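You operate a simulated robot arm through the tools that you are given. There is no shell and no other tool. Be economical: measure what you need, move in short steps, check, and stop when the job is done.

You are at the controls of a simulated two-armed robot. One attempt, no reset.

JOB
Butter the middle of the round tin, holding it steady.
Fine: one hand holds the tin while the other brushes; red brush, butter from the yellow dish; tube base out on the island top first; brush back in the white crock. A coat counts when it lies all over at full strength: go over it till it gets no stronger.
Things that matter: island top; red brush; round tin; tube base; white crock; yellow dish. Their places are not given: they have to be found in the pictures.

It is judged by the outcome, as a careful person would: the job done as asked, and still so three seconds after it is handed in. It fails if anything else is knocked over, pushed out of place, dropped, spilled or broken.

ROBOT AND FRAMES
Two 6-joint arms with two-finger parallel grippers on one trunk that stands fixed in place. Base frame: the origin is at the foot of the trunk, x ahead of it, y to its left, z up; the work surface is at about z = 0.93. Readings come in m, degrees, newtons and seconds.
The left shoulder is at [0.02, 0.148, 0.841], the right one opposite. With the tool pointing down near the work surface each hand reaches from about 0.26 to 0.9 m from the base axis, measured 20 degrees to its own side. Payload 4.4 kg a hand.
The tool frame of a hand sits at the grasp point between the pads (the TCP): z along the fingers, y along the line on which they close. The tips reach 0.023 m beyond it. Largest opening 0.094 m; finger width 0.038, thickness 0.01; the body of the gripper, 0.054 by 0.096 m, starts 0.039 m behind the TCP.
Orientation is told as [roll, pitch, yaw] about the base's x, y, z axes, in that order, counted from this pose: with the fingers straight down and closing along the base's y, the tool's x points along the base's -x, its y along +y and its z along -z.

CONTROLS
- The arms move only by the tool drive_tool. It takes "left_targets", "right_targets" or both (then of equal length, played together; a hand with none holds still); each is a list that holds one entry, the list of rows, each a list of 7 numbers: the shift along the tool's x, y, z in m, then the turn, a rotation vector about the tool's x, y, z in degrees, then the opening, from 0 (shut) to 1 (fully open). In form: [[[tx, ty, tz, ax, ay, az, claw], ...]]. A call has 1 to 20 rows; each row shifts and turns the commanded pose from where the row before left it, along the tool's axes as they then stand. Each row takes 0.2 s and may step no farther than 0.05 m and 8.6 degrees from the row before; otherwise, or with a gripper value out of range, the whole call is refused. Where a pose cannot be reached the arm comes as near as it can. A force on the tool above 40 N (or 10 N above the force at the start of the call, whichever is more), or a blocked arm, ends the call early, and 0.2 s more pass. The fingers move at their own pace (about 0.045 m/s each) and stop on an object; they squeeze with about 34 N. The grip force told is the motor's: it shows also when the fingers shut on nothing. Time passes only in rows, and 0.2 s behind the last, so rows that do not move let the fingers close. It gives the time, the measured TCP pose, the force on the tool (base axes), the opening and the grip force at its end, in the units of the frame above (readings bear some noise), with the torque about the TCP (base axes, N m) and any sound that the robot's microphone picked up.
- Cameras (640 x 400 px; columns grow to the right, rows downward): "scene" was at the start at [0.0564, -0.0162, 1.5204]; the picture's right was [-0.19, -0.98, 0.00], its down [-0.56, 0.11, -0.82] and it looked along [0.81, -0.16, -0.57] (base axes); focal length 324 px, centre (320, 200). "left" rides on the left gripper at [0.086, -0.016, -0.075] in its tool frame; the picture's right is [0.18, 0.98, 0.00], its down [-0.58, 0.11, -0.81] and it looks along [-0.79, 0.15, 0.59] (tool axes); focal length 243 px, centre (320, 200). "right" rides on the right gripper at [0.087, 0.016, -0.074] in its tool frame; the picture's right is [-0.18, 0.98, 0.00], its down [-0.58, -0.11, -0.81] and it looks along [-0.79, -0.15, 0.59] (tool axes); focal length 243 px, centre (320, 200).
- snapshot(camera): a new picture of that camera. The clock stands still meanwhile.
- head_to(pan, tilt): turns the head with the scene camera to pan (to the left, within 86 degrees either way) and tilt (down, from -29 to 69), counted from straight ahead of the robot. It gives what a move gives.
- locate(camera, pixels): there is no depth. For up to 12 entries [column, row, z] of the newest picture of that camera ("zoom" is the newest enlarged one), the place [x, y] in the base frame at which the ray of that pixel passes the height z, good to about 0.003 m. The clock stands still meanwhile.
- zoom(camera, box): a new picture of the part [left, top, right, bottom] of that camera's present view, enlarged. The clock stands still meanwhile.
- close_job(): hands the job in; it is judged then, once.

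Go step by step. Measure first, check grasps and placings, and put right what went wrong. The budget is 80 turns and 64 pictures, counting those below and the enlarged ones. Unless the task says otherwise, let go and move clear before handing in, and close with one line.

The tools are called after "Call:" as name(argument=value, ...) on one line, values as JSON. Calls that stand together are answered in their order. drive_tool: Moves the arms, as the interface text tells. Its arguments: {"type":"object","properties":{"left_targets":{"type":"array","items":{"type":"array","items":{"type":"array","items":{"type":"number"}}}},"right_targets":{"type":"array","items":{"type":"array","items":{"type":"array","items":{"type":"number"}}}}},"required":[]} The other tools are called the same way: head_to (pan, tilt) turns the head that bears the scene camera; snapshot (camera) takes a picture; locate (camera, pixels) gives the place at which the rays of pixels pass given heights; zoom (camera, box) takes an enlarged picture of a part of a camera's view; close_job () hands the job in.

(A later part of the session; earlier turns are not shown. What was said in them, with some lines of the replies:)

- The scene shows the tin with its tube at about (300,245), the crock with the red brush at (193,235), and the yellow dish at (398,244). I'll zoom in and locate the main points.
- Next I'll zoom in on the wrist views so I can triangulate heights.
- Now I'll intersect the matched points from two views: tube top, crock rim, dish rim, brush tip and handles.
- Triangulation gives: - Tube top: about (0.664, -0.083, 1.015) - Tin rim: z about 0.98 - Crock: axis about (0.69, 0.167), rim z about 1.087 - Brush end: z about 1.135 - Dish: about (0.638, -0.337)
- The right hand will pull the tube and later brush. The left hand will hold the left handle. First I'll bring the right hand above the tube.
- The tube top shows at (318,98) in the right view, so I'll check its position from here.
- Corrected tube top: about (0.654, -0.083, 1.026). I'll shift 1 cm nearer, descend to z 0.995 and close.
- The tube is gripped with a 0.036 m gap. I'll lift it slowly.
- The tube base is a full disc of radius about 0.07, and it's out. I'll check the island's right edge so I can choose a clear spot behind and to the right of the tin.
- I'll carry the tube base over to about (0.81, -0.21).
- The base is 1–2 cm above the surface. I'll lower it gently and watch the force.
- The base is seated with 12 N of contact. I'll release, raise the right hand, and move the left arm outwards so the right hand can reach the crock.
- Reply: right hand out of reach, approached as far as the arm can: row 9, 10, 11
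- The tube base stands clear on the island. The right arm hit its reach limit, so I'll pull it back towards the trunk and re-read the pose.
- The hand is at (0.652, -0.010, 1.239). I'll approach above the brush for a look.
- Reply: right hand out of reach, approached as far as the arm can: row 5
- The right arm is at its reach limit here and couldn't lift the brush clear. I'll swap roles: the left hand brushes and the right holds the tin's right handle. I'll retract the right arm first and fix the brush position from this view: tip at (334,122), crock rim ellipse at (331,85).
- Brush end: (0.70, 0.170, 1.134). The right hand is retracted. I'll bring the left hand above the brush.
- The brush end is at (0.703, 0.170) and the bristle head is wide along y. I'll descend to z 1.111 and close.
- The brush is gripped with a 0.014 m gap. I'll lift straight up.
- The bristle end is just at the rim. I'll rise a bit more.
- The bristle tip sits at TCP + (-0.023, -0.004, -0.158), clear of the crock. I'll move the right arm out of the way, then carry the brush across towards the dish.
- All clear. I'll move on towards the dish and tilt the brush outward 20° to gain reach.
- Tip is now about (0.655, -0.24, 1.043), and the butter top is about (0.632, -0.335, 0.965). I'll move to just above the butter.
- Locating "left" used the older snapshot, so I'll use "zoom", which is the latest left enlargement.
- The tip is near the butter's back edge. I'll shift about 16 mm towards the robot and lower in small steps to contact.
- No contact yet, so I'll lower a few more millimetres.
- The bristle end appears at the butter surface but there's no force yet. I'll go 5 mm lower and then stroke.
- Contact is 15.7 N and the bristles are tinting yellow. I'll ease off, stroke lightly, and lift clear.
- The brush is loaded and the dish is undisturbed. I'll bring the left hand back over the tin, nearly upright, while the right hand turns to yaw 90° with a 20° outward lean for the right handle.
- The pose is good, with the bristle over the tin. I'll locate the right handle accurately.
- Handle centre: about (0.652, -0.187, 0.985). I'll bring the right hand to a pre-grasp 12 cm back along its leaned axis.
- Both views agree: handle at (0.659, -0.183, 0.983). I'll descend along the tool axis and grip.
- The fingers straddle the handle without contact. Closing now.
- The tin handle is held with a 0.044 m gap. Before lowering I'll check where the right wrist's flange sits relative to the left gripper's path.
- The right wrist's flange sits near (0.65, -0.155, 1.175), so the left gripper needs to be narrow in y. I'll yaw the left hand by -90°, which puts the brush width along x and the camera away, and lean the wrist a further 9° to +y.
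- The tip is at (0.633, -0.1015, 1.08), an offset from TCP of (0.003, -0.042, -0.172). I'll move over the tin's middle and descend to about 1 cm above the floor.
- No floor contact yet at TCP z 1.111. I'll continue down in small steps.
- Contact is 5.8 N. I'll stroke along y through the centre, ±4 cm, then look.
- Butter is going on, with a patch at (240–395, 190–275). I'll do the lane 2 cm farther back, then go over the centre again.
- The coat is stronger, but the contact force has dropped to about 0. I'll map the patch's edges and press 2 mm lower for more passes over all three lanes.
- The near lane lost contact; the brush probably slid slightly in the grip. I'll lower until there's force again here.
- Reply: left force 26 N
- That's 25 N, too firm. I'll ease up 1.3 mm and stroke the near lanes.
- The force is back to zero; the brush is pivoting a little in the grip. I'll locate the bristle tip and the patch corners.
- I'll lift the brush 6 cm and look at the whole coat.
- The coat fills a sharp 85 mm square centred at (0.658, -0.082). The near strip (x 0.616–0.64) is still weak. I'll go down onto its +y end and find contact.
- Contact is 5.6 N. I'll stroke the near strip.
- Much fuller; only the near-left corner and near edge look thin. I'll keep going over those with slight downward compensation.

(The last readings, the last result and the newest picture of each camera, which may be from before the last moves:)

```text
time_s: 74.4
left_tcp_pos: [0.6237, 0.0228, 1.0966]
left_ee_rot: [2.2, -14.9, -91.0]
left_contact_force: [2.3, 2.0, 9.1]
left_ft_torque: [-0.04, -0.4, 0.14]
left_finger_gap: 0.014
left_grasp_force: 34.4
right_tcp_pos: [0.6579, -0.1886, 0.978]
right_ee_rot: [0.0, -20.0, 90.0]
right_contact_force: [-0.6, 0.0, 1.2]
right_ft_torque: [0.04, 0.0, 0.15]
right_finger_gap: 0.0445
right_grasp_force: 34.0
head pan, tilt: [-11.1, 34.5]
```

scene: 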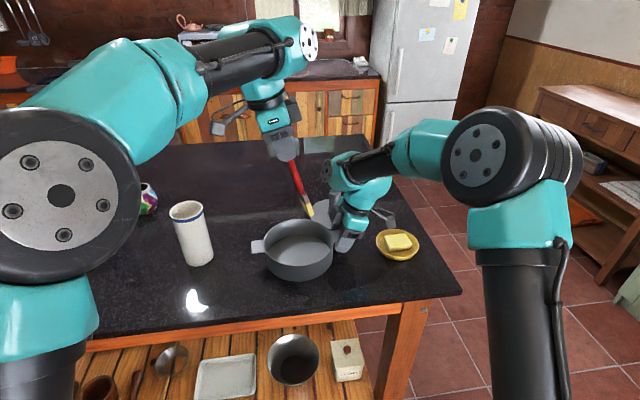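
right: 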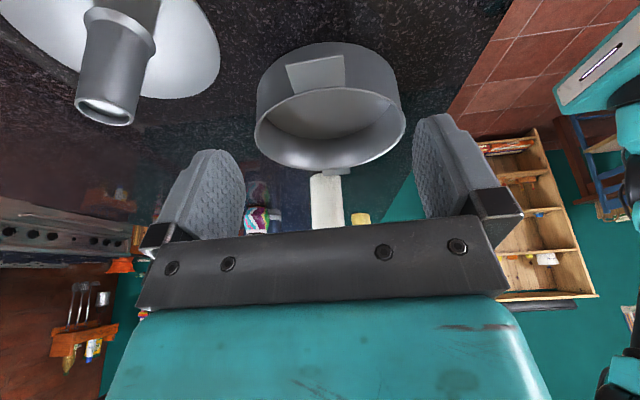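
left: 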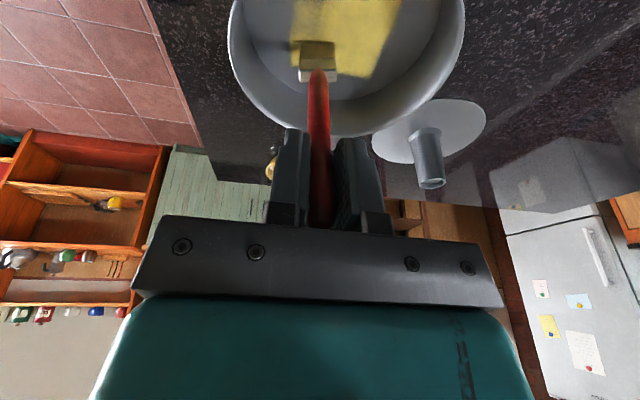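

Contact is 9 N at the near-left corner. I'll stroke this near lane back and forth, with dwell at the corner.

Call:
drive_tool(left_targets=[[[-0.008, 0.0001, 0.0021, 0, 0, 0, 0], [-0.012, 0.0001, 0.0032, 0, 0, 0, 0], [-0.012, 0.0001, 0.0033, 0, 0, 0, 0], [-0.012, 0.0001, 0.0032, 0, 0, 0, 0], [-0.012, 0.0001, 0.0033, 0, 0, 0, 0], [-0.012, 0.0001, 0.0032, 0, 0, 0, 0], [0.012, -0.0001, -0.0031, 0, 0, 0, 0], [0.012, -0.0001, -0.0032, 0, 0, 0, 0], [0.012, -0.0001, -0.0031, 0, 0, 0, 0], [0.012, -0.0001, -0.0032, 0, 0, 0, 0], [0.012, -0.0001, -0.0031, 0, 0, 0, 0], [0.008, -0.0001, -0.0021, 0, 0, 0, 0], [0, -0.004, 0, 0, 0, 0, 0], [-0.012, 0.0001, 0.0033, 0, 0, 0, 0], [-0.012, 0.0001, 0.0032, 0, 0, 0, 0], [-0.012, 0.0001, 0.0033, 0, 0, 0, 0], [-0.012, 0.0001, 0.0032, 0, 0, 0, 0], [-0.012, 0.0001, 0.0033, 0, 0, 0, 0]]])

Call:
zoom(camera="scene", box=[255, 200, 345, 290])

```text
time_s: 78.2
left_tcp_pos: [0.6201, -0.0406, 1.0944]
left_ee_rot: [2.2, -14.9, -91.0]
left_contact_force: [-0.3, 1.7, 9.1]
left_ft_torque: [-0.15, -0.09, 0.03]
left_finger_gap: 0.0143
left_grasp_force: 34.1
right_tcp_pos: [0.6582, -0.1881, 0.9774]
right_ee_rot: [0.0, -20.0, 90.0]
right_contact_force: [0.3, -1.2, 0.5]
right_ft_torque: [0.08, -0.06, 0.02]
right_finger_gap: 0.0445
right_grasp_force: 34.3
head pan, tilt: [-11.1, 34.5]
```

```text
4.44 times, centred on (300, 245) of scene
```

zoom: 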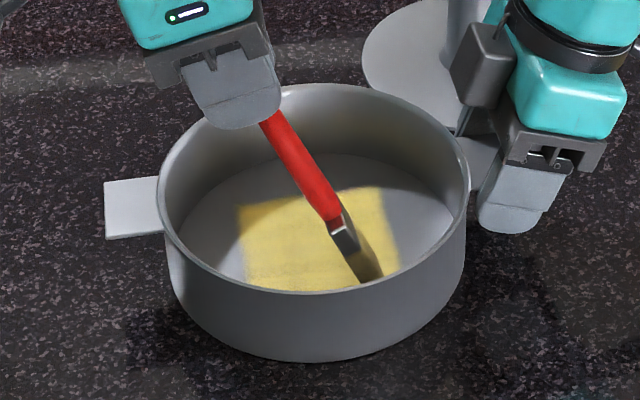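

The whole square is now coated with contact held at 9 N. I'll do one more full sweep over all lanes to bring it to full strength.

Call:
drive_tool(left_targets=[[[-0.0145, 0.0001, 0.004, 0, 0, 0, 0], [0.0003, 0.018, 0.0006, 0, 0, 0, 0], [0.01642, -0.00016, -0.0043, 0, 0, 0, 0], [0.01642, -0.00016, -0.0044, 0, 0, 0, 0], [0.01642, -0.00016, -0.0043, 0, 0, 0, 0], [0.01642, -0.00016, -0.0044, 0, 0, 0, 0], [0.01642, -0.00016, -0.0043, 0, 0, 0, 0], [0.0003, 0.018, 0.0006, 0, 0, 0, 0], [-0.01642, 0.00016, 0.0045, 0, 0, 0, 0], [-0.01642, 0.00016, 0.0044, 0, 0, 0, 0], [-0.01642, 0.00016, 0.0045, 0, 0, 0, 0], [-0.01642, 0.00016, 0.0044, 0, 0, 0, 0], [-0.01642, 0.00016, 0.0045, 0, 0, 0, 0], [0.0003, 0.018, 0.0006, 0, 0, 0, 0], [0.01642, -0.00016, -0.0043, 0, 0, 0, 0], [0.01642, -0.00016, -0.0044, 0, 0, 0, 0], [0.01642, -0.00016, -0.0043, 0, 0, 0, 0], [0.01642, -0.00016, -0.0044, 0, 0, 0, 0], [0.01642, -0.00016, -0.0043, 0, 0, 0, 0]]])

```text
time_s: 82.2
left_tcp_pos: [0.6722, 0.0293, 1.0952]
left_ee_rot: [2.2, -14.8, -91.2]
left_contact_force: [-1.0, -0.3, -1.0]
left_ft_torque: [0.02, 0.0, -0.01]
left_finger_gap: 0.014
left_grasp_force: 34.1
right_tcp_pos: [0.6578, -0.1879, 0.9775]
right_ee_rot: [0.0, -19.9, 90.0]
right_contact_force: [0.0, -1.1, -1.1]
right_ft_torque: [-0.07, 0.12, 0.01]
right_finger_gap: 0.0441
right_grasp_force: 34.4
head pan, tilt: [-11.1, 34.5]
```

Contact faded slightly here. I'll lower 2 mm and sweep the far lanes.

Call:
drive_tool(left_targets=[[[0.0003, 0.014, 0.0005, 0, 0, 0, 0], [0.0004, -0.0001, 0.0015, 0, 0, 0, 0], [0, 0, 0, 0, 0, 0, 0]]])

```text
time_s: 83.0
left_tcp_pos: [0.687, 0.0292, 1.0933]
left_ee_rot: [2.2, -14.9, -91.2]
left_contact_force: [-4.5, -5.7, 3.5]
left_ft_torque: [-0.81, 0.4, -0.28]
left_finger_gap: 0.0139
left_grasp_force: 33.9
right_tcp_pos: [0.6577, -0.1869, 0.978]
right_ee_rot: [-0.1, -20.0, 90.0]
right_contact_force: [4.8, 5.0, -0.1]
right_ft_torque: [-0.2, -0.02, -0.55]
right_finger_gap: 0.0443
right_grasp_force: 34.4
head pan, tilt: [-11.1, 34.5]
```

There's a side force because the leaning brush touches the rim at this corner. I'll move off it in -y and sweep the far lanes within a safer range.

Call:
drive_tool(left_targets=[[[-0.01642, 0.00016, 0.0044, 0, 0, 0, 0], [-0.01642, 0.00016, 0.0045, 0, 0, 0, 0], [-0.01642, 0.00016, 0.0044, 0, 0, 0, 0], [-0.01642, 0.00016, 0.0045, 0, 0, 0, 0], [-0.01642, 0.00016, 0.0044, 0, 0, 0, 0], [0.01642, -0.00016, -0.0043, 0, 0, 0, 0], [0.01642, -0.00016, -0.0044, 0, 0, 0, 0], [0.01642, -0.00016, -0.0043, 0, 0, 0, 0], [0.01642, -0.00016, -0.0044, 0, 0, 0, 0], [-0.0003, -0.016, -0.0005, 0, 0, 0, 0], [-0.01642, 0.00016, 0.0045, 0, 0, 0, 0], [-0.01642, 0.00016, 0.0044, 0, 0, 0, 0], [-0.01642, 0.00016, 0.0045, 0, 0, 0, 0], [-0.01642, 0.00016, 0.0044, 0, 0, 0, 0], [0.01642, -0.00016, -0.0043, 0, 0, 0, 0], [0.01642, -0.00016, -0.0044, 0, 0, 0, 0], [0, 0, 0, 0, 0, 0, 0]]])

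```text
time_s: 86.6
left_tcp_pos: [0.6711, -0.0236, 1.0927]
left_ee_rot: [2.2, -14.9, -91.2]
left_contact_force: [0.5, -1.0, 1.7]
left_ft_torque: [-0.15, -0.03, 0.04]
left_finger_gap: 0.0141
left_grasp_force: 34.1
right_tcp_pos: [0.6575, -0.188, 0.9781]
right_ee_rot: [0.0, -20.0, 90.1]
right_contact_force: [-0.2, 0.5, 1.7]
right_ft_torque: [0.03, 0.02, -0.05]
right_finger_gap: 0.0444
right_grasp_force: 34.0
head pan, tilt: [-11.1, 34.5]
```

Now I'll lift straight up and inspect the coat. I have 7 pictures left, so I'll use them sparingly.

Call:
drive_tool(left_targets=[[[-0.0078, 0.0011, -0.029, 0, 0, 0, 0], [-0.0078, 0.0011, -0.029, 0, 0, 0, 0], [0.0242, -0.0002, -0.0265, 0, 0, 0, 0], [0, 0, 0, 0, 0, 0, 0]]])

Call:
zoom(camera="left", box=[230, 0, 470, 130])

```text
time_s: 87.6
left_tcp_pos: [0.6711, 0.0082, 1.1733]
left_ee_rot: [2.2, -14.9, -91.1]
left_contact_force: [0.6, 0.2, -0.5]
left_ft_torque: [0.02, 0.0, -0.03]
left_finger_gap: 0.014
left_grasp_force: 34.3
right_tcp_pos: [0.6587, -0.1878, 0.9788]
right_ee_rot: [0.1, -20.1, 89.9]
right_contact_force: [0.6, -0.2, 1.5]
right_ft_torque: [0.02, -0.01, -0.03]
right_finger_gap: 0.0445
right_grasp_force: 34.3
head pan, tilt: [-11.1, 34.5]
```

```text
2.67 times, centred on (350, 65) of left
```

zoom: 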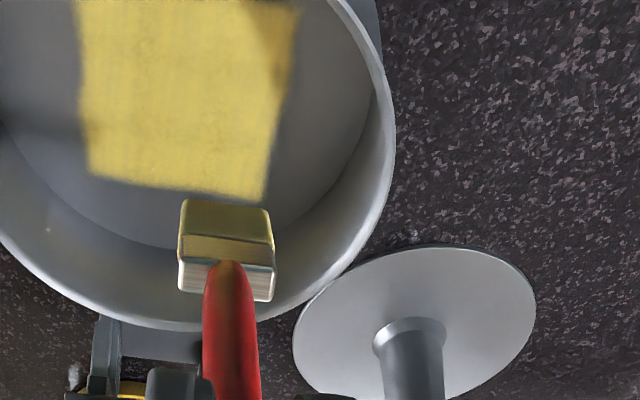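

The coat covers the square and is nearly uniform, with slight feathering at the edges. The brush has pivoted about 9°, so I'll re-erect the hand and give one more full pass. First I'll fix the tip position.

Call:
locate(camera="zoom", pixels=[[227, 200, 1.016], [227, 200, 1.006], [185, 200, 1.016], [270, 205, 1.016], [90, 175, 0.935], [265, 198, 0.935]])

Call:
drive_tool(left_targets=[[[0, 0, 0, 0, 4.5, 0, 0], [0, 0, 0, 0, 4.5, 0, 0], [0, 0, 0, 0, 0, 0, 0]]])

```text
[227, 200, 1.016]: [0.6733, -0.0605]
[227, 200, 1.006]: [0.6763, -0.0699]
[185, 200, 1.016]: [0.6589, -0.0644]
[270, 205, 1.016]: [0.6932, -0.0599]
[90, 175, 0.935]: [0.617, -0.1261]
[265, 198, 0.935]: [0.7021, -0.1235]
```

```text
time_s: 88.4
left_tcp_pos: [0.6713, 0.0089, 1.172]
left_ee_rot: [2.2, -5.9, -90.8]
left_contact_force: [-0.7, -0.7, -1.4]
left_ft_torque: [0.01, -0.01, 0.03]
left_finger_gap: 0.0139
left_grasp_force: 33.4
right_tcp_pos: [0.6575, -0.1883, 0.9776]
right_ee_rot: [0.1, -20.1, 90.1]
right_contact_force: [0.3, 0.9, 1.0]
right_ft_torque: [-0.05, -0.05, -0.04]
right_finger_gap: 0.0445
right_grasp_force: 34.1
head pan, tilt: [-11.1, 34.5]
```

Call:
drive_tool(left_targets=[[[-0.0011, -0.0212, 0.0315, 0, 0, 0, 0], [-0.0011, -0.0211, 0.0315, 0, 0, 0, 0], [0.0002, 0, 0.002, 0, 0, 0, 0], [0.0002, 0, 0.002, 0, 0, 0, 0], [0.0001, 0, 0.001, 0, 0, 0, 0], [0, 0, 0, 0, 0, 0, 0]]])

```text
time_s: 89.8
left_tcp_pos: [0.6318, 0.0012, 1.1034]
left_ee_rot: [2.1, -6.0, -90.7]
left_contact_force: [-0.4, 0.5, -0.4]
left_ft_torque: [0.02, 0.04, 0.01]
left_finger_gap: 0.0136
left_grasp_force: 33.8
right_tcp_pos: [0.6573, -0.1888, 0.9784]
right_ee_rot: [0.1, -19.9, 89.9]
right_contact_force: [-0.5, -1.0, 1.8]
right_ft_torque: [0.02, 0.01, 0.02]
right_finger_gap: 0.0442
right_grasp_force: 33.4
head pan, tilt: [-11.1, 34.5]
```

Call:
drive_tool(left_targets=[[[0.0002, 0, 0.0015, 0, 0, 0, 0], [0.0001, 0, 0.001, 0, 0, 0, 0], [0, 0, 0, 0, 0, 0, 0]]])

```text
time_s: 90.6
left_tcp_pos: [0.6335, 0.0001, 1.1004]
left_ee_rot: [2.2, -5.9, -90.7]
left_contact_force: [0.1, 2.1, 6.0]
left_ft_torque: [-0.1, 0.07, 0.01]
left_finger_gap: 0.0138
left_grasp_force: 34.4
right_tcp_pos: [0.6574, -0.1876, 0.9778]
right_ee_rot: [0.1, -20.0, 90.1]
right_contact_force: [-0.2, -0.5, -0.1]
right_ft_torque: [-0.06, -0.02, 0.0]
right_finger_gap: 0.0443
right_grasp_force: 34.1
head pan, tilt: [-11.1, 34.5]
```

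Contact is 6 N. Final pass, first half.

Call:
drive_tool(left_targets=[[[-0.0159, 0.0002, 0.0018, 0, 0, 0, 0], [-0.0159, 0.0002, 0.0018, 0, 0, 0, 0], [-0.0159, 0.0002, 0.0018, 0, 0, 0, 0], [-0.0159, 0.0002, 0.0018, 0, 0, 0, 0], [-0.0159, 0.0002, 0.0018, 0, 0, 0, 0], [0.0159, -0.0002, -0.0014, 0, 0, 0, 0], [0.0159, -0.0002, -0.0014, 0, 0, 0, 0], [0.0159, -0.0002, -0.0014, 0, 0, 0, 0], [0.0159, -0.0002, -0.0014, 0, 0, 0, 0], [0.0159, -0.0002, -0.0014, 0, 0, 0, 0], [0.0003, 0.017, 0.0006, 0, 0, 0, 0], [-0.0159, 0.0002, 0.0018, 0, 0, 0, 0], [-0.0159, 0.0002, 0.0018, 0, 0, 0, 0], [-0.0159, 0.0002, 0.0018, 0, 0, 0, 0], [-0.0159, 0.0002, 0.0018, 0, 0, 0, 0], [-0.0159, 0.0002, 0.0018, 0, 0, 0, 0], [0.0003, 0.017, 0.0006, 0, 0, 0, 0], [0, 0, 0, 0, 0, 0, 0]]])

```text
time_s: 94.4
left_tcp_pos: [0.6658, -0.0805, 1.0991]
left_ee_rot: [2.1, -5.9, -90.8]
left_contact_force: [0.1, 0.9, -0.2]
left_ft_torque: [0.03, 0.0, 0.0]
left_finger_gap: 0.0139
left_grasp_force: 34.4
right_tcp_pos: [0.6574, -0.1875, 0.9791]
right_ee_rot: [-0.1, -19.9, 90.0]
right_contact_force: [-1.5, 1.2, 1.9]
right_ft_torque: [-0.02, -0.04, 0.06]
right_finger_gap: 0.0445
right_grasp_force: 34.2
head pan, tilt: [-11.1, 34.5]
```

Slight loss of contact. I'll press down 1.5 mm and finish the far lanes.

Call:
drive_tool(left_targets=[[[0.0002, 0, 0.0017, 0, 0, 0, 0], [0.0159, -0.0002, -0.0014, 0, 0, 0, 0], [0.0159, -0.0002, -0.0014, 0, 0, 0, 0], [0.0159, -0.0002, -0.0014, 0, 0, 0, 0], [0.0159, -0.0002, -0.0014, 0, 0, 0, 0], [0.0159, -0.0002, -0.0014, 0, 0, 0, 0], [0.0003, 0.015, 0.0006, 0, 0, 0, 0], [-0.0159, 0.0002, 0.0018, 0, 0, 0, 0], [-0.0159, 0.0002, 0.0018, 0, 0, 0, 0], [-0.0159, 0.0002, 0.0018, 0, 0, 0, 0], [-0.0159, 0.0002, 0.0018, 0, 0, 0, 0], [-0.0159, 0.0002, 0.0018, 0, 0, 0, 0], [0.0159, -0.0002, -0.0014, 0, 0, 0, 0], [0.0159, -0.0002, -0.0014, 0, 0, 0, 0], [0.0159, -0.0002, -0.0014, 0, 0, 0, 0], [0.0159, -0.0002, -0.0014, 0, 0, 0, 0], [0.0159, -0.0002, -0.0014, 0, 0, 0, 0], [0, 0, 0, 0, 0, 0, 0]]])

```text
time_s: 98.2
left_tcp_pos: [0.6814, -0.0006, 1.0936]
left_ee_rot: [2.2, -5.9, -90.7]
left_contact_force: [0.0, -0.2, 9.7]
left_ft_torque: [-0.72, -0.11, -0.01]
left_finger_gap: 0.0137
left_grasp_force: 33.8
right_tcp_pos: [0.6575, -0.1872, 0.9774]
right_ee_rot: [0.0, -20.0, 90.0]
right_contact_force: [0.2, 0.9, -0.9]
right_ft_torque: [-0.14, 0.03, 0.03]
right_finger_gap: 0.0445
right_grasp_force: 34.1
head pan, tilt: [-11.1, 34.5]
```

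Contact is good at 9.7 N. I'll sweep back across all lanes towards the near side.

Call:
drive_tool(left_targets=[[[-0.0003, -0.016, -0.0006, 0, 0, 0, 0], [-0.0159, 0.0002, 0.0017, 0, 0, 0, 0], [-0.0159, 0.0002, 0.0017, 0, 0, 0, 0], [-0.0159, 0.0002, 0.0017, 0, 0, 0, 0], [-0.0159, 0.0002, 0.0017, 0, 0, 0, 0], [-0.0159, 0.0002, 0.0017, 0, 0, 0, 0], [-0.0003, -0.018, -0.0006, 0, 0, 0, 0], [0.0159, -0.0002, -0.0015, 0, 0, 0, 0], [0.0159, -0.0002, -0.0015, 0, 0, 0, 0], [0.0159, -0.0002, -0.0015, 0, 0, 0, 0], [0.0159, -0.0002, -0.0015, 0, 0, 0, 0], [0.0159, -0.0002, -0.0015, 0, 0, 0, 0], [-0.0003, -0.018, -0.0006, 0, 0, 0, 0], [-0.0159, 0.0002, 0.0018, 0, 0, 0, 0], [-0.0159, 0.0002, 0.0018, 0, 0, 0, 0], [-0.0159, 0.0002, 0.0018, 0, 0, 0, 0], [-0.0159, 0.0002, 0.0018, 0, 0, 0, 0], [-0.0159, 0.0002, 0.0018, 0, 0, 0, 0], [0, 0, 0, 0, 0, 0, 0]]])

```text
time_s: 102.2
left_tcp_pos: [0.6289, -0.0804, 1.0928]
left_ee_rot: [2.1, -5.9, -90.6]
left_contact_force: [1.9, 7.2, 2.2]
left_ft_torque: [0.88, -0.23, 0.06]
left_finger_gap: 0.0141
left_grasp_force: 34.4
right_tcp_pos: [0.6572, -0.1879, 0.9784]
right_ee_rot: [0.0, -20.0, 89.9]
right_contact_force: [-1.6, -5.7, 0.7]
right_ft_torque: [0.29, -0.03, 0.16]
right_finger_gap: 0.0446
right_grasp_force: 33.7
head pan, tilt: [-11.1, 34.5]
```

The tip is touching the -y wall a little. I'll come back to the centre, lift and inspect.

Call:
drive_tool(left_targets=[[[0.0159, -0.0002, -0.0016, 0, 0, 0, 0], [0.0159, -0.0002, -0.0016, 0, 0, 0, 0], [0.0159, -0.0002, -0.0016, 0, 0, 0, 0], [0.0159, -0.0002, -0.0016, 0, 0, 0, 0], [0.0159, -0.0002, -0.0016, 0, 0, 0, 0], [-0.0031, 0.0011, -0.03, 0, 0, 0, 0], [-0.0031, 0.0011, -0.03, 0, 0, 0, 0], [-0.0031, 0.0011, -0.03, 0, 0, 0, 0], [0.03, -0.0003, -0.033, 0, 0, 0, 0], [0.03, -0.0003, -0.033, 0, 0, 0, 0], [0, 0, 0, 0, 0, 0, 0]]])

Call:
snapshot(camera="left")

Call:
zoom(camera="scene", box=[240, 190, 360, 290])

```text
time_s: 104.6
left_tcp_pos: [0.6293, 0.0644, 1.2409]
left_ee_rot: [2.1, -5.9, -90.7]
left_contact_force: [-1.3, 0.4, 0.2]
left_ft_torque: [0.04, 0.01, 0.0]
left_finger_gap: 0.0138
left_grasp_force: 33.7
right_tcp_pos: [0.6585, -0.1884, 0.9784]
right_ee_rot: [0.1, -20.0, 90.0]
right_contact_force: [-1.5, -0.7, 2.1]
right_ft_torque: [-0.06, -0.07, 0.02]
right_finger_gap: 0.0445
right_grasp_force: 33.7
head pan, tilt: [-11.1, 34.5]
```

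```text
4 pictures are left
```

left: 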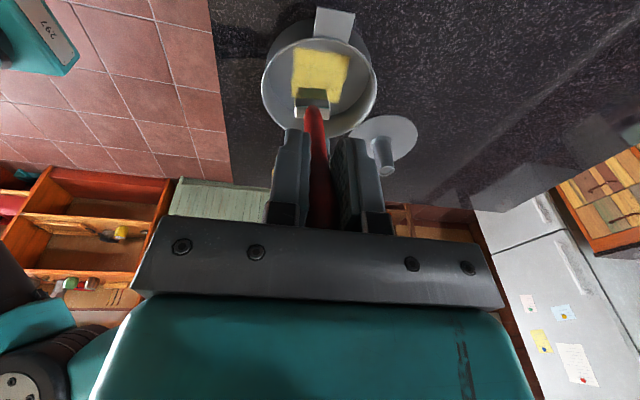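

```text
4.00 times, centred on (300, 240) of scene
```

zoom: 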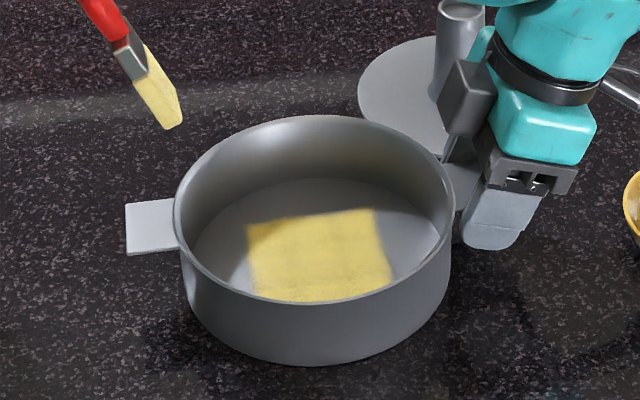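

The coat is full and even over the whole square. I'll release the tin, back the right hand out along its axis and away, and turn the left hand so the brush hangs vertical.

Call:
drive_tool(right_targets=[[[0, 0, 0, 0, 0, 0, 1], [0, 0, 0, 0, 0, 0, 1], [0, 0, 0, 0, 0, 0, 1], [0, 0, -0.02, 0, 0, 0, 1], [0, 0, -0.03, 0, 0, 0, 1], [0, 0, -0.035, 0, 0, 0, 1], [0, 0, -0.035, 0, 0, 0, 1], [0.02655, 0.02695, -0.0209, 0, 0, 0, 1], [0.02655, 0.02695, -0.0209, 0, 0, 0, 1], [0.02655, 0.02695, -0.0209, 0, 0, 0, 1], [0.02655, 0.02695, -0.0209, 0, 0, 0, 1], [0.02655, 0.02695, -0.0209, 0, 0, 0, 1], [0.02655, 0.02695, -0.0209, 0, 0, 0, 1], [0.02655, 0.02695, -0.0209, 0, 0, 0, 1], [0.02655, 0.02695, -0.0209, 0, 0, 0, 1], [0.02655, 0.02695, -0.0209, 0, 0, 0, 1], [0.02655, 0.02695, -0.0209, 0, 0, 0, 1], [0, 0, 0, 0, 0, 0, 1]]], left_targets=[[[0, 0, 0, 0, 0, 0, 0], [0, 0, 0, 0, 0, 0, 0], [0, 0, 0, 0, 0, 0, 0], [0, 0, 0, 0, 0, 0, 0], [0, 0, 0, 0, 0, 0, 0], [0, 0, 0, 0, 0, 0, 0], [0, 0, 0, 0, 0, 0, 0], [0, 0, 0, 0, 0, 0, 0], [0, 0, 0, 0, 0, 0, 0], [0, 0, 0, 0, 0, 0, 0], [0, 0, 0, 0, 0, 0, 0], [0, 0, 0, 0, 6.7, 0, 0], [0, 0, 0, 0, 6.7, 0, 0], [0, 0, 0, 0, 6.6, 0, 0], [0, 0, 0, 0, 0, 0, 0], [0, 0, 0, 0, 0, 0, 0], [0, 0, 0, 0, 0, 0, 0], [0, 0, 0, 0, 0, 0, 0]]])

Call:
snapshot(camera="scene")

```text
time_s: 108.4
left_tcp_pos: [0.6284, 0.0646, 1.2416]
left_ee_rot: [2.2, 14.2, -90.0]
left_contact_force: [0.6, 0.5, -0.3]
left_ft_torque: [0.01, 0.02, 0.01]
left_finger_gap: 0.0136
left_grasp_force: 33.9
right_tcp_pos: [0.3856, -0.5525, 1.1951]
right_ee_rot: [0.0, -19.9, 90.0]
right_contact_force: [-0.3, -0.2, -0.8]
right_ft_torque: [0.02, 0.04, 0.0]
right_finger_gap: 0.0939
right_grasp_force: 0.0
head pan, tilt: [-11.1, 34.5]
```

```text
2 pictures are left
```

scene: 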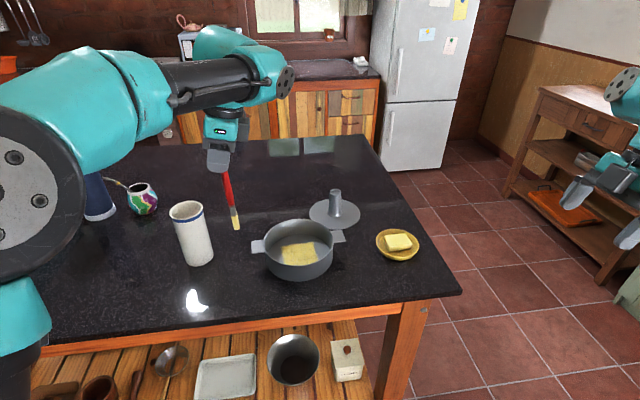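

Call:
locate(camera="scene", pixels=[[236, 229, 1.065], [236, 229, 1.073], [236, 229, 1.08], [232, 208, 1.11], [187, 210, 1.085], [170, 211, 1.085], [204, 209, 1.085], [187, 202, 1.085], [187, 219, 1.085], [213, 262, 0.93], [199, 267, 0.93]])

```text
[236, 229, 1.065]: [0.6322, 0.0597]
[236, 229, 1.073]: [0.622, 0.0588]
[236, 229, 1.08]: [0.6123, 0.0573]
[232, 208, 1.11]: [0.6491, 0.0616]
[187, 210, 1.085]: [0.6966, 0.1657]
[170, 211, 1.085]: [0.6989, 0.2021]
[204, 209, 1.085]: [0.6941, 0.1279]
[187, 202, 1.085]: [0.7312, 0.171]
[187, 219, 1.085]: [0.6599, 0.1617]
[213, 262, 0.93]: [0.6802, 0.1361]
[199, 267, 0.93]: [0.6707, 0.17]
```

The brush hangs vertically, with the tip 6 mm off TCP. I'll raise it and move over the crock axis (0.696, 0.168).

Call:
drive_tool(left_targets=[[[0.0055, 0.0008, -0.0218, 0, 0, 0, 0], [0.0055, 0.0009, -0.0218, 0, 0, 0, 0], [0.0265, 0.0174, 0.0074, 0, 0, 0, 0], [0.0265, 0.0174, 0.0074, 0, 0, 0, 0], [0.0265, 0.0174, 0.0074, 0, 0, 0, 0], [0.0265, 0.0174, 0.0074, 0, 0, 0, 0], [0, 0, 0, 0, 0, 0, 0]]])

Call:
snapshot(camera="scene")

```text
time_s: 110.0
left_tcp_pos: [0.6986, 0.1757, 1.2862]
left_ee_rot: [2.2, 14.0, -89.9]
left_contact_force: [-0.7, -1.2, -0.6]
left_ft_torque: [0.01, 0.0, 0.0]
left_finger_gap: 0.0138
left_grasp_force: 34.1
right_tcp_pos: [0.3866, -0.551, 1.1953]
right_ee_rot: [-0.1, -20.0, 90.0]
right_contact_force: [-0.4, 0.3, -0.2]
right_ft_torque: [0.0, -0.03, 0.01]
right_finger_gap: 0.0938
right_grasp_force: 0.0
head pan, tilt: [-11.1, 34.5]
```

```text
1 pictures are left
```

scene: 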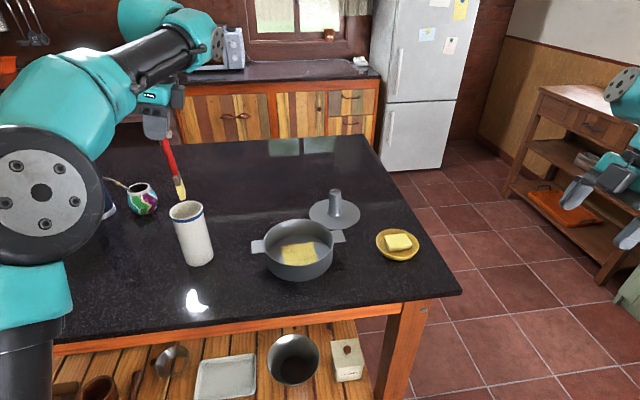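

Call:
locate(camera="scene", pixels=[[182, 199, 1.11], [182, 199, 1.115], [182, 199, 1.12], [177, 200, 1.115], [187, 198, 1.115], [174, 170, 1.19], [170, 155, 1.22]])

```text
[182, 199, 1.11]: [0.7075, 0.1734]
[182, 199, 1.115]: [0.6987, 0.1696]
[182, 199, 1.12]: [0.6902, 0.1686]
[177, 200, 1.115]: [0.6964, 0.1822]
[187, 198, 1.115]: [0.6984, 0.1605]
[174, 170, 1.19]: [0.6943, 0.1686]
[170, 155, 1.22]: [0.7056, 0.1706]
```

The tip is over the axis at (0.698, 0.170). Lowering in, watching for contact.

Call:
drive_tool(left_targets=[[[-0.0049, -0.0007, 0.0194, 0, 0, 0, 0], [-0.0049, -0.0007, 0.0194, 0, 0, 0, 0], [-0.0049, -0.0007, 0.0194, 0, 0, 0, 0], [-0.0049, -0.0007, 0.0194, 0, 0, 0, 0], [0, 0, 0, 0, 0, 0, 0]]])

```text
time_s: 111.2
left_tcp_pos: [0.6992, 0.1766, 1.2056]
left_ee_rot: [2.1, 14.1, -90.0]
left_contact_force: [0.8, 0.4, -0.6]
left_ft_torque: [-0.01, 0.01, -0.02]
left_finger_gap: 0.0138
left_grasp_force: 33.8
right_tcp_pos: [0.3857, -0.5525, 1.1949]
right_ee_rot: [0.0, -20.0, 90.0]
right_contact_force: [-0.1, 0.1, -0.8]
right_ft_torque: [0.04, -0.02, 0.01]
right_finger_gap: 0.0938
right_grasp_force: 0.0
head pan, tilt: [-11.1, 34.5]
```

No contact, and the tip is well inside the crock. Continuing down.

Call:
drive_tool(left_targets=[[[-0.0049, -0.0007, 0.0194, 0, 0, 0, 0], [-0.0049, -0.0007, 0.0194, 0, 0, 0, 0], [-0.0049, -0.0007, 0.0194, 0, 0, 0, 0], [-0.0037, -0.0006, 0.0146, 0, 0, 0, 0], [0, 0, 0, 0, 0, 0, 0]]])

```text
time_s: 112.4
left_tcp_pos: [0.6977, 0.1743, 1.1303]
left_ee_rot: [2.2, 14.0, -90.0]
left_contact_force: [-0.2, -0.2, -1.0]
left_ft_torque: [0.03, -0.03, -0.02]
left_finger_gap: 0.0139
left_grasp_force: 34.2
right_tcp_pos: [0.3864, -0.552, 1.1953]
right_ee_rot: [0.0, -20.0, 90.0]
right_contact_force: [0.9, -0.3, 0.4]
right_ft_torque: [-0.01, -0.02, -0.01]
right_finger_gap: 0.0941
right_grasp_force: 0.0
head pan, tilt: [-11.1, 34.5]
```

Call:
drive_tool(left_targets=[[[-0.0012, -0.0002, 0.0048, 0, 0, 0, 0], [-0.0012, -0.0002, 0.0048, 0, 0, 0, 0], [-0.001, -0.0001, 0.0038, 0, 0, 0, 0], [0, 0, 0, 0, 0, 0, 0]]])

```text
time_s: 113.4
left_tcp_pos: [0.6989, 0.1745, 1.1161]
left_ee_rot: [2.1, 14.0, -90.1]
left_contact_force: [1.0, -0.5, -0.1]
left_ft_torque: [-0.01, 0.0, 0.01]
left_finger_gap: 0.0138
left_grasp_force: 33.9
right_tcp_pos: [0.3859, -0.5513, 1.1961]
right_ee_rot: [0.0, -20.0, 90.0]
right_contact_force: [-0.4, -0.3, 0.3]
right_ft_torque: [0.0, 0.03, -0.01]
right_finger_gap: 0.0937
right_grasp_force: 0.0
head pan, tilt: [-11.1, 34.5]
```

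Call:
drive_tool(left_targets=[[[-0.0007, -0.0001, 0.0029, 0, 0, 0, 0], [0, 0, 0, 0, 0, 0, 0]]])

```text
time_s: 114.0
left_tcp_pos: [0.6982, 0.1751, 1.1141]
left_ee_rot: [2.1, 14.1, -89.9]
left_contact_force: [0.1, -0.4, -0.4]
left_ft_torque: [-0.01, -0.04, 0.04]
left_finger_gap: 0.0139
left_grasp_force: 33.9
right_tcp_pos: [0.3864, -0.5524, 1.1956]
right_ee_rot: [0.0, -20.1, 90.1]
right_contact_force: [0.1, 0.5, 0.1]
right_ft_torque: [0.0, 0.0, 0.0]
right_finger_gap: 0.094
right_grasp_force: 0.1
head pan, tilt: [-11.1, 34.5]
```

The brush sits a few millimetres above the crock floor. I'll open slightly, then rise straight up.

Call:
drive_tool(left_targets=[[[0, 0, 0, 0, 0, 0, 0.22], [0, 0, 0, 0, 0, 0, 0.36], [0, 0, 0, 0, 0, 0, 0.36], [0, 0, 0, 0, 0, 0, 0.36], [0.0025, 0.0004, -0.0097, 0, 0, 0, 0.4], [0.0049, 0.0007, -0.0194, 0, 0, 0, 0.6], [0.0074, 0.0011, -0.0291, 0, 0, 0, 0.8], [0.0098, 0.0015, -0.0388, 0, 0, 0, 1], [0.0098, 0.0015, -0.0388, 0, 0, 0, 1], [0, 0, 0, 0, 0, 0, 1]]])

```text
time_s: 116.2
left_tcp_pos: [0.6962, 0.175, 1.2543]
left_ee_rot: [2.2, 14.1, -90.0]
left_contact_force: [-0.5, 0.1, 0.5]
left_ft_torque: [0.01, 0.0, -0.01]
left_finger_gap: 0.094
left_grasp_force: 0.0
right_tcp_pos: [0.3864, -0.5515, 1.196]
right_ee_rot: [0.0, -19.9, 90.1]
right_contact_force: [0.7, 0.1, 0.3]
right_ft_torque: [0.01, -0.02, -0.02]
right_finger_gap: 0.0942
right_grasp_force: 0.1
head pan, tilt: [-11.1, 34.5]
5 turns are left
```

Released cleanly. I'll move the left hand clear and use the last picture to verify.

Call:
drive_tool(left_targets=[[[0.0273, -0.0248, -0.007, 0, 0, 0, 1], [0.0273, -0.0248, -0.007, 0, 0, 0, 1], [0.0273, -0.0248, -0.007, 0, 0, 0, 1], [0.0273, -0.0248, -0.007, 0, 0, 0, 1], [0, 0, 0, 0, 0, 0, 1]]])

Call:
snapshot(camera="scene")

```text
time_s: 117.4
left_tcp_pos: [0.597, 0.2759, 1.3045]
left_ee_rot: [2.2, 14.2, -90.0]
left_contact_force: [-0.1, 0.0, 0.3]
left_ft_torque: [-0.02, 0.01, 0.03]
left_finger_gap: 0.094
left_grasp_force: 0.0
right_tcp_pos: [0.3871, -0.5509, 1.195]
right_ee_rot: [0.0, -19.9, 89.9]
right_contact_force: [-0.3, 0.2, -0.4]
right_ft_torque: [-0.02, 0.01, -0.01]
right_finger_gap: 0.0942
right_grasp_force: 0.1
head pan, tilt: [-11.1, 34.5]
```

```text
0 pictures are left
4 turns are left
```

scene: 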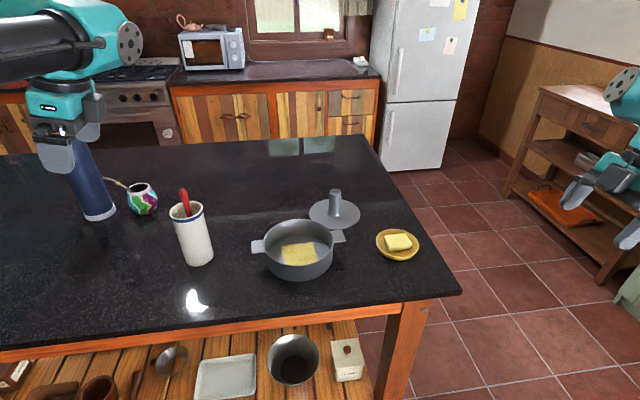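

The last picture shows the red brush back in the white crock (185,200), the tin's middle coated (298,253), the tube base on the island (335,210), and everything else standing; both hands are clear. Handing in.

Call:
close_job()

```text
The job is handed in.
```

The middle of the round tin is buttered evenly with the tin held by its handle throughout, the tube base is out on the island top, and the red brush is back in the white crock.
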